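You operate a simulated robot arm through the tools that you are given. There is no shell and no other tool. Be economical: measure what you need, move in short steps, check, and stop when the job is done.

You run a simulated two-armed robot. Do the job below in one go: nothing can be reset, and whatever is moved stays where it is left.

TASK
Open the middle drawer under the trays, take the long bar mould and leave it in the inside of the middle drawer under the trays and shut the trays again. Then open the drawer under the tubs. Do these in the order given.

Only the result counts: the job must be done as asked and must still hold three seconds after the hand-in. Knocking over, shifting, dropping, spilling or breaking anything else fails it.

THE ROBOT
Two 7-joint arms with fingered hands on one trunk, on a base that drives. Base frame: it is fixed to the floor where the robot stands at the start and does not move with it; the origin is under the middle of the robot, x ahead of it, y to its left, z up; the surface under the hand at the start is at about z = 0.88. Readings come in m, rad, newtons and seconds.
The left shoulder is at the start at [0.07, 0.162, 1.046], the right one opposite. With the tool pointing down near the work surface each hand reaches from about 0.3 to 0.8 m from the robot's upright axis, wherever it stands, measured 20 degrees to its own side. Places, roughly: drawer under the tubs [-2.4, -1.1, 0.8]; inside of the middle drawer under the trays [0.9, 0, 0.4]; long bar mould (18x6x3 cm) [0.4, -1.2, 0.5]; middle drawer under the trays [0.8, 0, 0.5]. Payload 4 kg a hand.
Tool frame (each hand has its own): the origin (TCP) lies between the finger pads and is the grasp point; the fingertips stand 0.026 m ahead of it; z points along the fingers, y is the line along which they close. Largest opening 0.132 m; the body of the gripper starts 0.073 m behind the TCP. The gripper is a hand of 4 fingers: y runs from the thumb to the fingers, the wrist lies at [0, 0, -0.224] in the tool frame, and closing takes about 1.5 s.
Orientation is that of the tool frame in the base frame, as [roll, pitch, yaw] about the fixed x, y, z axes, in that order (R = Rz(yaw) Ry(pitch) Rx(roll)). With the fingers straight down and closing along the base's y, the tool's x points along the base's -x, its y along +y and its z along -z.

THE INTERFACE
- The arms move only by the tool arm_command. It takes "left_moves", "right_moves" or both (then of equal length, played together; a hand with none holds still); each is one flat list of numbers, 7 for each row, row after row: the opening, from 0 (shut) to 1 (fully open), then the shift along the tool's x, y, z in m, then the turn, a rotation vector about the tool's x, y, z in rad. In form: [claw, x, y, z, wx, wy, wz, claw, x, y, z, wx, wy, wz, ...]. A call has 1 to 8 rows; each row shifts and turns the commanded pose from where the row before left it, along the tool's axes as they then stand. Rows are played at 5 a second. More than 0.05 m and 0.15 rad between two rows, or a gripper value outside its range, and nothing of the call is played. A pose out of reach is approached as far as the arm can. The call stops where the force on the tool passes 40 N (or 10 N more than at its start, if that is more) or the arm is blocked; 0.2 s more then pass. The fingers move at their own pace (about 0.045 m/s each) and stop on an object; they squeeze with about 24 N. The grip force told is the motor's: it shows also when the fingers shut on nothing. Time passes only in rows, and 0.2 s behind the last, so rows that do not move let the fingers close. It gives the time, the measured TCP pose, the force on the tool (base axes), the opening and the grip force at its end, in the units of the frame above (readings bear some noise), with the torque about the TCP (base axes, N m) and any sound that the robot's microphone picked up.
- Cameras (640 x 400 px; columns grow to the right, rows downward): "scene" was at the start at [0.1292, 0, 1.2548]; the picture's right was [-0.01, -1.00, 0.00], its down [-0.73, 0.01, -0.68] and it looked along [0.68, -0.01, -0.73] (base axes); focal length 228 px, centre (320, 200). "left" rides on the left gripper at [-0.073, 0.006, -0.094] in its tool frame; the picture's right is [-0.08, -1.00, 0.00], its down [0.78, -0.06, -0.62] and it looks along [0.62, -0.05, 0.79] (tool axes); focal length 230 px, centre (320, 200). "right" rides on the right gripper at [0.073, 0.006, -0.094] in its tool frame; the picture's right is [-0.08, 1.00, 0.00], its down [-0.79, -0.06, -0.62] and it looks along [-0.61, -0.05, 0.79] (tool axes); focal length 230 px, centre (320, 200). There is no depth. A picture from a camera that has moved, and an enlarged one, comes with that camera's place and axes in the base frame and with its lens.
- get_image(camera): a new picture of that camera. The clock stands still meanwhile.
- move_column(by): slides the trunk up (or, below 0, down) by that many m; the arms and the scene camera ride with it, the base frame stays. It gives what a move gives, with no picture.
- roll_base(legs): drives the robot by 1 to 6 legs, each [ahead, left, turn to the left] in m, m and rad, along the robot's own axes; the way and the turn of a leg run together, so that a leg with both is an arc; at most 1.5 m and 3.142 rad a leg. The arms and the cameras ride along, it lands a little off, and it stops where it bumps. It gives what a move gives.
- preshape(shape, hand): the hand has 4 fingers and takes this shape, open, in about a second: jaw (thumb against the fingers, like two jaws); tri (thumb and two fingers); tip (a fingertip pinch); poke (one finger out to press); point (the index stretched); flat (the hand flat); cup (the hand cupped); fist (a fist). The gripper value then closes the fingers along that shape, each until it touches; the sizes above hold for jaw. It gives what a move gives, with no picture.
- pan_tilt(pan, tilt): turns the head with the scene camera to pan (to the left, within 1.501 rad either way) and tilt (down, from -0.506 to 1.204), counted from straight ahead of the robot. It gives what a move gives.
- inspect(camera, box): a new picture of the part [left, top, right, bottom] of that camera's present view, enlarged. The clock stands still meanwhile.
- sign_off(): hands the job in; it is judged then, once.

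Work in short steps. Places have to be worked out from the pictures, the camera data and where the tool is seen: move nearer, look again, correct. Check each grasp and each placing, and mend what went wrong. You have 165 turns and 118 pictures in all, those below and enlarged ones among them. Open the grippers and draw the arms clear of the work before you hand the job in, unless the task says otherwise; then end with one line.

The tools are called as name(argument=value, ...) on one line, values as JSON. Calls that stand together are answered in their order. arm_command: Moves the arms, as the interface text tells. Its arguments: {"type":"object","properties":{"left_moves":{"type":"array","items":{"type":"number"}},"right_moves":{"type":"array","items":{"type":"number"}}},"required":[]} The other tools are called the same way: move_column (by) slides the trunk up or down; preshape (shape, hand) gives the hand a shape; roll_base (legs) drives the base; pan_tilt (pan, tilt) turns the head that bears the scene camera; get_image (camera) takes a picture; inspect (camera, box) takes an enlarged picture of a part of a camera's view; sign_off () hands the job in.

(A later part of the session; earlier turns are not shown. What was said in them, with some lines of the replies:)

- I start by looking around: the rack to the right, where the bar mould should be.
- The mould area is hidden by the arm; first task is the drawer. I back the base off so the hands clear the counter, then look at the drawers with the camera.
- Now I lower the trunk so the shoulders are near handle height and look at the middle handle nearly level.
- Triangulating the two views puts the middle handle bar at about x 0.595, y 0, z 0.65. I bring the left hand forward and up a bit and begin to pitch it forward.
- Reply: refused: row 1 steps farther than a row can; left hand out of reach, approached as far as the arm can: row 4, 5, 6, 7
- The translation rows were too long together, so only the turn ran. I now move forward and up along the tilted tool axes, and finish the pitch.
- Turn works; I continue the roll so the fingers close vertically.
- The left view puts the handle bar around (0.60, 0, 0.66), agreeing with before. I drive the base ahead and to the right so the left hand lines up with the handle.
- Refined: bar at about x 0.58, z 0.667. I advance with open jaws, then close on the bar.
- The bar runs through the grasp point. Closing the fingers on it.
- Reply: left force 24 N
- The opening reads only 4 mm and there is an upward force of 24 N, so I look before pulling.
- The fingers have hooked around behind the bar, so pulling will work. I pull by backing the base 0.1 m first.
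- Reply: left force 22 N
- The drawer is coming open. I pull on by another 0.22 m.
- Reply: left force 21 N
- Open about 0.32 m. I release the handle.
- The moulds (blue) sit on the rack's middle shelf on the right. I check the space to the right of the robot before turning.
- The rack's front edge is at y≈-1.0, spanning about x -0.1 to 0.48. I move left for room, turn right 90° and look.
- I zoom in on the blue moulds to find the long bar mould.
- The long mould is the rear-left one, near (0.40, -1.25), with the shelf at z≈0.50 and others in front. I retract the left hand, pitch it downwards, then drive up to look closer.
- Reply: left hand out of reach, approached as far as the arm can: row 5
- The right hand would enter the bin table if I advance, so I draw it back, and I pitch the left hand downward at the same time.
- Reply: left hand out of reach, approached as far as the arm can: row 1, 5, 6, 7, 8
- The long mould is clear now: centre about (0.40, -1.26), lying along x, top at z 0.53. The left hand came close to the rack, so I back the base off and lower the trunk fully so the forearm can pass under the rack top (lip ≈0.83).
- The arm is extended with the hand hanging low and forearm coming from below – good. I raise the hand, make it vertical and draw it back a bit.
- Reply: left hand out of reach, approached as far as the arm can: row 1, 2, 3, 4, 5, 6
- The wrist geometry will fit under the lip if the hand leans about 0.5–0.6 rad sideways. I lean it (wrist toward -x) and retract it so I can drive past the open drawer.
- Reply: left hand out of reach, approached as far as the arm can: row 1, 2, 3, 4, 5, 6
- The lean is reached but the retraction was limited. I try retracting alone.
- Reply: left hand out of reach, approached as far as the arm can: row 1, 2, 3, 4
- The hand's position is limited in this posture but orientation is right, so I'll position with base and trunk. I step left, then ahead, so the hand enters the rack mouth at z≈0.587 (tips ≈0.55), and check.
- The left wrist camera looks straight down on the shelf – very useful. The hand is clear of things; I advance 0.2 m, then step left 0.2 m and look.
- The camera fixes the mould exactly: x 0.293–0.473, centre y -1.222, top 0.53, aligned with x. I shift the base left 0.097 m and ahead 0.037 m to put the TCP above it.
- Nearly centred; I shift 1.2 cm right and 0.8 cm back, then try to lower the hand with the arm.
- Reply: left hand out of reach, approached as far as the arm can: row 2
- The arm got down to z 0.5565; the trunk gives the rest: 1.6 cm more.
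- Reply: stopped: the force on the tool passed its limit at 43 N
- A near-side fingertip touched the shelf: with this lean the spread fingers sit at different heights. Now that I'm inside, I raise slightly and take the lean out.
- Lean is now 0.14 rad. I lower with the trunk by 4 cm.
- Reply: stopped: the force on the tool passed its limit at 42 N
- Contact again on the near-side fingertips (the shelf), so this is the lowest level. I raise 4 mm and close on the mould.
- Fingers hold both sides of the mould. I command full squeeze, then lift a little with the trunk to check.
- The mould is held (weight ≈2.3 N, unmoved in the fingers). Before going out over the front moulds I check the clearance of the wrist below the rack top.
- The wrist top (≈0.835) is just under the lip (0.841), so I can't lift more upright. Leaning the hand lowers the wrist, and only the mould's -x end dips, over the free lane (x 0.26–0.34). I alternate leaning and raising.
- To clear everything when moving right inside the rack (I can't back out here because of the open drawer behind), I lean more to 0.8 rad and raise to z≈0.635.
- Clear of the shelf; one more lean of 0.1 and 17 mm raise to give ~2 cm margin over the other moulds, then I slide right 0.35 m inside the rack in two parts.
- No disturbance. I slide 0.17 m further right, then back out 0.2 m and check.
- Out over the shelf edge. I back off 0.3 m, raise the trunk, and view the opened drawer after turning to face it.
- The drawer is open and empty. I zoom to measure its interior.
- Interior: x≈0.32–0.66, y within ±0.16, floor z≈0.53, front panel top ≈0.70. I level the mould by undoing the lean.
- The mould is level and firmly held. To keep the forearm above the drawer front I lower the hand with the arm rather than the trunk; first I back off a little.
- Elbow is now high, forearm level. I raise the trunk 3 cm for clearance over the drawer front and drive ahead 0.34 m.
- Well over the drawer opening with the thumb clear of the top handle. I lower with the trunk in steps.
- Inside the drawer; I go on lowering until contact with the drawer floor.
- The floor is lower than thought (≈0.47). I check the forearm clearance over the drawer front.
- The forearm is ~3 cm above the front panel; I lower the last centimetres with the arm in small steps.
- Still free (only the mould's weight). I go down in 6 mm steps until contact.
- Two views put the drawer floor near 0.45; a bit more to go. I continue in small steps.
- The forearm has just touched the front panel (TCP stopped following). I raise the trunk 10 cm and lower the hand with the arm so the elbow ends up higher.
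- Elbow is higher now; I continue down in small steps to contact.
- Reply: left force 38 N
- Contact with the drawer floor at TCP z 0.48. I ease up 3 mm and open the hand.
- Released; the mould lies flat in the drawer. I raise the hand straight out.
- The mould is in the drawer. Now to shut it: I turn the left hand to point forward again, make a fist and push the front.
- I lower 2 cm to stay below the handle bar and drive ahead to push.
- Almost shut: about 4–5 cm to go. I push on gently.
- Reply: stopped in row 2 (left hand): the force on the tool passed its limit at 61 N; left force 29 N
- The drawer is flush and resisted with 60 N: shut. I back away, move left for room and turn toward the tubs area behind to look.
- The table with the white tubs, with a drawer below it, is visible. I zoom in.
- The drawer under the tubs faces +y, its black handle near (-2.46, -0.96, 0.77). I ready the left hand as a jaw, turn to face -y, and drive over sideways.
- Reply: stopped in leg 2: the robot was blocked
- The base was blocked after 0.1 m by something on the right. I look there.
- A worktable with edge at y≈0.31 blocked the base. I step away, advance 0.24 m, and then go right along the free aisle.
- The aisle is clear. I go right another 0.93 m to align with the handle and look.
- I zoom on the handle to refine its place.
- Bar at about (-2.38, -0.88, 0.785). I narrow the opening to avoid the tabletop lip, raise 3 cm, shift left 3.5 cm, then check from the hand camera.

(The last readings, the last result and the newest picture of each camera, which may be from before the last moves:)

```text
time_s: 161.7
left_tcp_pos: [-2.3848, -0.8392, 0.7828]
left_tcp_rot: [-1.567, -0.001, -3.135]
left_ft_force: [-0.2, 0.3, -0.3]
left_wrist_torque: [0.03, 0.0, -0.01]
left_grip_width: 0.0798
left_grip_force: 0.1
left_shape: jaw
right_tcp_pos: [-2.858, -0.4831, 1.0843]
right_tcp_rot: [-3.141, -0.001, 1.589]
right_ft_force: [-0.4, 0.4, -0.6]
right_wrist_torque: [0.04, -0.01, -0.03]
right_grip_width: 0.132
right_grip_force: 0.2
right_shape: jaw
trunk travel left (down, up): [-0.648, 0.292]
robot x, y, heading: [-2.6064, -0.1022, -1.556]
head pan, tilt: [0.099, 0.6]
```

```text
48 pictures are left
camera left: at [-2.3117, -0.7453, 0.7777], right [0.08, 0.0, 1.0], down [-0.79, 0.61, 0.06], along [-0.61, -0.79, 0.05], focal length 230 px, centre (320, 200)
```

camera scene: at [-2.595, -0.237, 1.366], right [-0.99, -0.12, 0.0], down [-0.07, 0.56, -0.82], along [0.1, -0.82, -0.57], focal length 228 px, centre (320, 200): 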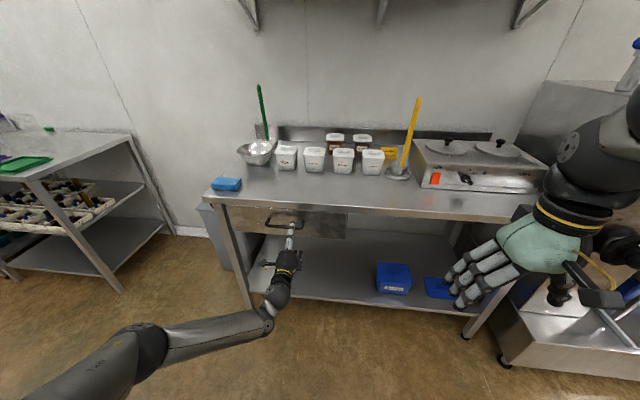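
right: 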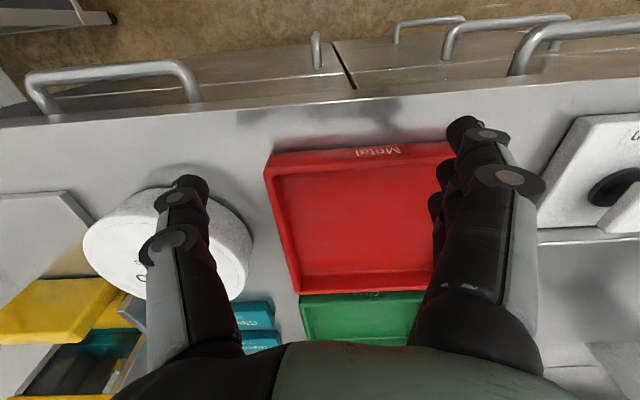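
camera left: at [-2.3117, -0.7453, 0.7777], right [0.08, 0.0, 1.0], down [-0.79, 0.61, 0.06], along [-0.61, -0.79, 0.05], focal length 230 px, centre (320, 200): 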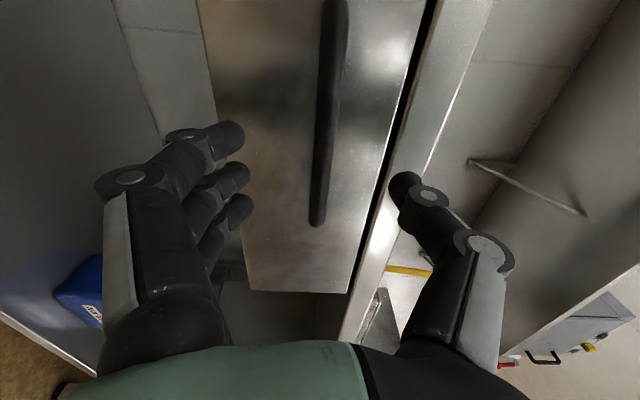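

Bar is centred between the fingers. I advance 3.7 cm and close.

arm_command(left_moves=[0.6, 0, 0, 0.02, 0, 0, 0, 0.6, 0, 0, 0.017, 0, 0, 0])

get_image(camera="left")

```text
time_s: 162.3
left_tcp_pos: [-2.385, -0.8759, 0.785]
left_tcp_rot: [-1.568, -0.003, -3.133]
left_ft_force: [-0.3, -0.2, 0.1]
left_wrist_torque: [0.01, 0.02, 0.01]
left_grip_width: 0.0799
left_grip_force: 0.1
left_shape: jaw
right_tcp_pos: [-2.8579, -0.4821, 1.0851]
right_tcp_rot: [3.14, 0.0, 1.588]
right_ft_force: [0.6, 0.5, 0.0]
right_wrist_torque: [0.01, -0.02, -0.01]
right_grip_width: 0.1319
right_grip_force: 0.0
right_shape: jaw
trunk travel left (down, up): [-0.648, 0.292]
robot x, y, heading: [-2.606, -0.1008, -1.554]
head pan, tilt: [0.099, 0.6]
```

```text
47 pictures are left
camera left: at [-2.3122, -0.782, 0.7785], right [0.08, 0.0, 1.0], down [-0.79, 0.61, 0.06], along [-0.61, -0.79, 0.05], focal length 230 px, centre (320, 200)
```

left: 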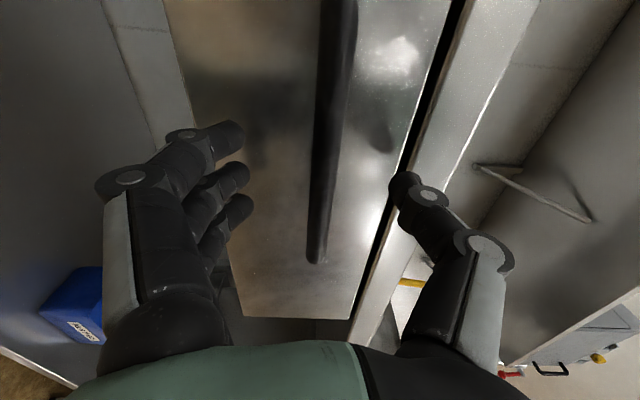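

The bar is about 1 cm ahead of the TCP; I go 8 mm further and close.

arm_command(left_moves=[0.6, 0, 0, 0.009, 0, 0, 0, 0.3, 0, 0, 0, 0, 0, 0, 0, 0, 0, 0, 0, 0, 0, 0, 0, 0, 0, 0, 0, 0, 0, 0, 0, 0, 0, 0, 0, 0, 0, 0, 0, 0, 0, 0, 0, 0, 0, 0, 0, 0, 0, 0, 0, 0, 0, 0, 0, 0])

get_image(camera="left")

```text
time_s: 164.1
left_tcp_pos: [-2.386, -0.8839, 0.7832]
left_tcp_rot: [-1.567, -0.001, -3.135]
left_ft_force: [-1.0, -1.9, -1.4]
left_wrist_torque: [-0.01, -0.01, -0.03]
left_grip_width: 0.0
left_grip_force: 23.6
left_shape: jaw
right_tcp_pos: [-2.8583, -0.4819, 1.0847]
right_tcp_rot: [3.141, 0.0, 1.589]
right_ft_force: [-0.1, 0.4, 0.3]
right_wrist_torque: [0.02, 0.03, 0.0]
right_grip_width: 0.1318
right_grip_force: 0.1
right_shape: jaw
trunk travel left (down, up): [-0.648, 0.292]
robot x, y, heading: [-2.6053, -0.1017, -1.555]
head pan, tilt: [0.099, 0.6]
```

```text
46 pictures are left
camera left: at [-2.3121, -0.7906, 0.7787], right [0.08, 0.0, 1.0], down [-0.79, 0.61, 0.06], along [-0.61, -0.79, 0.05], focal length 230 px, centre (320, 200)
```

left: 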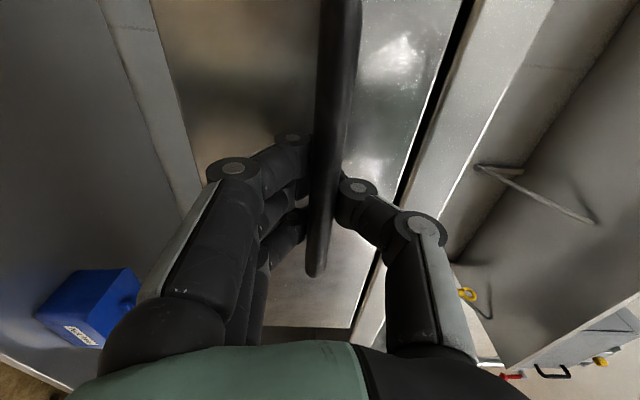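

The fingers hook behind the bar as before. I pull by backing the base 0.12 m.

roll_base(legs=[[-0.12, 0, 0]])

get_image(camera="scene")

```text
time_s: 165.4
left_tcp_pos: [-2.3889, -0.7624, 0.7845]
left_tcp_rot: [-1.568, -0.002, -3.138]
left_ft_force: [2.2, -1.3, -1.8]
left_wrist_torque: [-0.02, -0.02, -0.03]
left_grip_width: 0.0
left_grip_force: 24.1
left_shape: jaw
right_tcp_pos: [-2.8599, -0.3596, 1.0845]
right_tcp_rot: [3.141, 0.0, 1.587]
right_ft_force: [0.4, 0.7, 1.1]
right_wrist_torque: [-0.01, -0.01, -0.03]
right_grip_width: 0.1318
right_grip_force: 0.0
right_shape: jaw
trunk travel left (down, up): [-0.648, 0.292]
robot x, y, heading: [-2.6084, 0.028, -1.552]
head pan, tilt: [0.099, 0.6]
```

```text
45 pictures are left
camera scene: at [-2.5972, -0.1144, 1.396], right [-0.99, -0.12, 0.0], down [-0.07, 0.56, -0.82], along [0.1, -0.82, -0.57], focal length 228 px, centre (320, 200)
```

scene: 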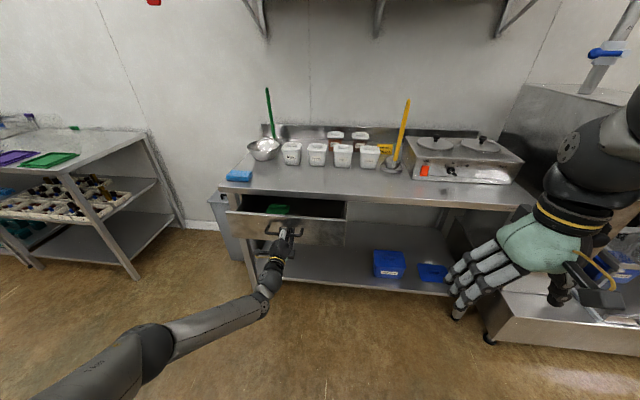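

It opens. I pull another 0.18 m.

roll_base(legs=[[-0.18, 0, 0]])

get_image(camera="scene")

```text
time_s: 166.9
left_tcp_pos: [-2.3918, -0.5791, 0.785]
left_tcp_rot: [-1.567, -0.001, -3.137]
left_ft_force: [4.6, -2.0, -1.7]
left_wrist_torque: [0.01, 0.0, 0.01]
left_grip_width: 0.0
left_grip_force: 24.0
left_shape: jaw
right_tcp_pos: [-2.8636, -0.1759, 1.084]
right_tcp_rot: [3.141, 0.0, 1.587]
right_ft_force: [-0.1, 0.3, 0.0]
right_wrist_torque: [0.0, 0.02, 0.01]
right_grip_width: 0.1317
right_grip_force: 0.1
right_shape: jaw
trunk travel left (down, up): [-0.648, 0.292]
robot x, y, heading: [-2.6077, 0.2068, -1.549]
head pan, tilt: [0.099, 0.6]
```

```text
44 pictures are left
camera scene: at [-2.5996, 0.0692, 1.396], right [-0.99, -0.11, 0.0], down [-0.07, 0.56, -0.82], along [0.09, -0.82, -0.57], focal length 228 px, centre (320, 200)
```

scene: 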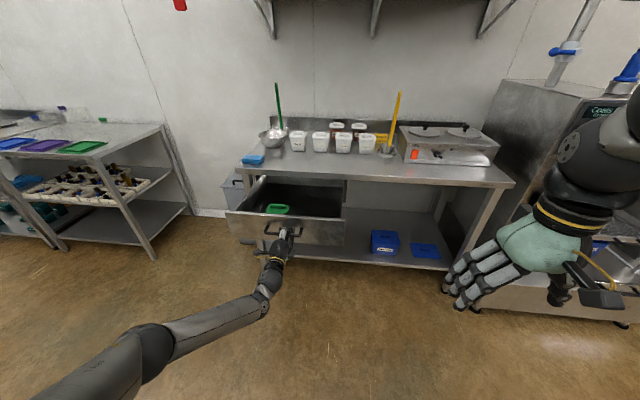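

Open about 0.30 m. I try 5 cm more for good measure, then release.

roll_base(legs=[[-0.05, 0, 0]])

arm_command(left_moves=[0.6, 0, 0, 0, 0, 0, 0, 0.6, 0, 0, 0, 0, 0, 0, 0.8, 0, 0, 0, 0, 0, 0, 1, 0, 0, 0, 0, 0, 0, 1, 0, 0, 0, 0, 0, 0, 1, 0, 0, 0, 0, 0, 0, 1, 0, 0, 0, 0, 0, 0, 1, 0, 0, 0, 0, 0, 0])

get_image(camera="left")

```text
time_s: 167.7
left_tcp_pos: [-2.3903, -0.5644, 0.7894]
left_tcp_rot: [-1.562, -0.003, -3.133]
left_ft_force: [0.3, -19.4, -8.7]
left_wrist_torque: [-0.1, 0.02, 0.02]
left_grip_width: 0.0
left_grip_force: 24.5
left_shape: jaw
right_tcp_pos: [-2.864, -0.1575, 1.0825]
right_tcp_rot: [3.139, -0.003, 1.583]
right_ft_force: [0.0, 0.6, -0.5]
right_wrist_torque: [0.02, 0.0, 0.01]
right_grip_width: 0.132
right_grip_force: 0.1
right_shape: jaw
trunk travel left (down, up): [-0.648, 0.292]
robot x, y, heading: [-2.612, 0.2255, -1.559]
head pan, tilt: [0.099, 0.6]
stopped in leg 1: the force on the tool passed its limit at 55 N (the readings are from after the stop); the commanded pose is now the measured one
```

```text
time_s: 169.5
left_tcp_pos: [-2.3911, -0.5616, 0.7931]
left_tcp_rot: [-1.556, -0.004, -3.132]
left_ft_force: [0.4, -0.4, -0.2]
left_wrist_torque: [-0.03, 0.0, -0.02]
left_grip_width: 0.1319
left_grip_force: 0.1
left_shape: jaw
right_tcp_pos: [-2.8643, -0.1554, 1.0839]
right_tcp_rot: [3.14, 0.0, 1.585]
right_ft_force: [0.7, 0.7, -0.8]
right_wrist_torque: [-0.02, -0.01, 0.0]
right_grip_width: 0.1319
right_grip_force: 0.0
right_shape: jaw
trunk travel left (down, up): [-0.648, 0.292]
robot x, y, heading: [-2.6104, 0.2293, -1.552]
head pan, tilt: [0.099, 0.6]
```

```text
43 pictures are left
camera left: at [-2.3179, -0.4681, 0.786], right [0.08, 0.02, 1.0], down [-0.79, 0.61, 0.05], along [-0.61, -0.79, 0.06], focal length 230 px, centre (320, 200)
```

left: 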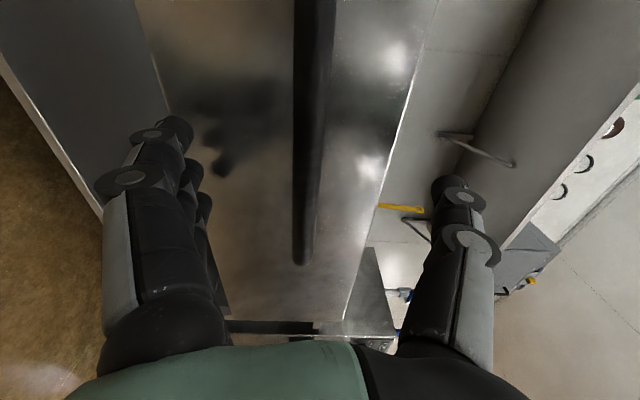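

The drawer is at its end stop (fully open) and the handle is free between the open fingers. I back straight away and take a last look.

roll_base(legs=[[-0.18, 0, 0]])

get_image(camera="scene")

pan_tilt(pan=1.4, tilt=0.3)

get_image(camera="scene")

```text
time_s: 171.0
left_tcp_pos: [-2.3957, -0.3836, 0.7928]
left_tcp_rot: [-1.556, -0.002, -3.136]
left_ft_force: [-0.1, -0.3, -0.2]
left_wrist_torque: [0.01, -0.01, -0.03]
left_grip_width: 0.1319
left_grip_force: 0.0
left_shape: jaw
right_tcp_pos: [-2.8674, 0.0265, 1.0844]
right_tcp_rot: [3.141, -0.003, 1.582]
right_ft_force: [-1.0, -0.4, -0.7]
right_wrist_torque: [0.0, 0.01, 0.02]
right_grip_width: 0.1319
right_grip_force: 0.1
right_shape: jaw
trunk travel left (down, up): [-0.648, 0.292]
robot x, y, heading: [-2.6134, 0.4116, -1.559]
head pan, tilt: [0.099, 0.6]
```

```text
42 pictures are left
camera scene: at [-2.6033, 0.2706, 1.396], right [-0.99, -0.11, 0.0], down [-0.06, 0.56, -0.82], along [0.09, -0.82, -0.57], focal length 228 px, centre (320, 200)
```

scene: 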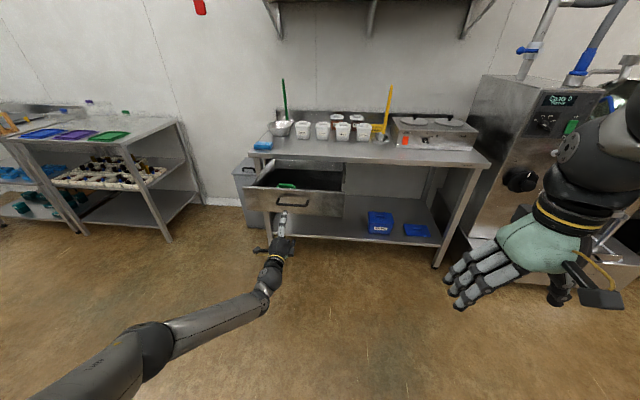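

```text
time_s: 172.5
left_tcp_pos: [-2.3952, -0.3823, 0.7926]
left_tcp_rot: [-1.557, -0.004, -3.135]
left_ft_force: [0.0, 0.1, 0.8]
left_wrist_torque: [0.0, 0.0, 0.05]
left_grip_width: 0.1319
left_grip_force: 0.0
left_shape: jaw
right_tcp_pos: [-2.8683, 0.0257, 1.0836]
right_tcp_rot: [3.141, -0.002, 1.582]
right_ft_force: [-0.5, 0.0, 0.0]
right_wrist_torque: [-0.01, -0.02, -0.03]
right_grip_width: 0.1317
right_grip_force: 0.0
right_shape: jaw
trunk travel left (down, up): [-0.648, 0.292]
robot x, y, heading: [-2.6121, 0.4077, -1.56]
head pan, tilt: [1.4, 0.3]
```

```text
41 pictures are left
camera scene: at [-2.521, 0.3434, 1.4235], right [-0.16, -0.99, 0.0], down [-0.29, 0.05, -0.96], along [0.94, -0.15, -0.3], focal length 228 px, centre (320, 200)
```

scene: 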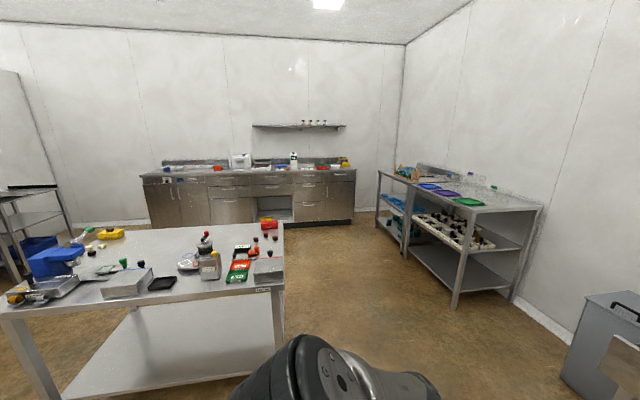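

Everything stands as it should: the middle drawer is shut, the tub drawer is fully open, the worktable items are upright, and both hands are open and clear. Handing in.

sign_off()

```text
The job is handed in.
```

I opened the middle drawer under the trays, put the long bar mould in it and shut the drawer. I then opened the drawer under the tubs to its stop. The robot's base once bumped the worktable while driving; nothing on it looked knocked over or moved in the pictures afterwards.
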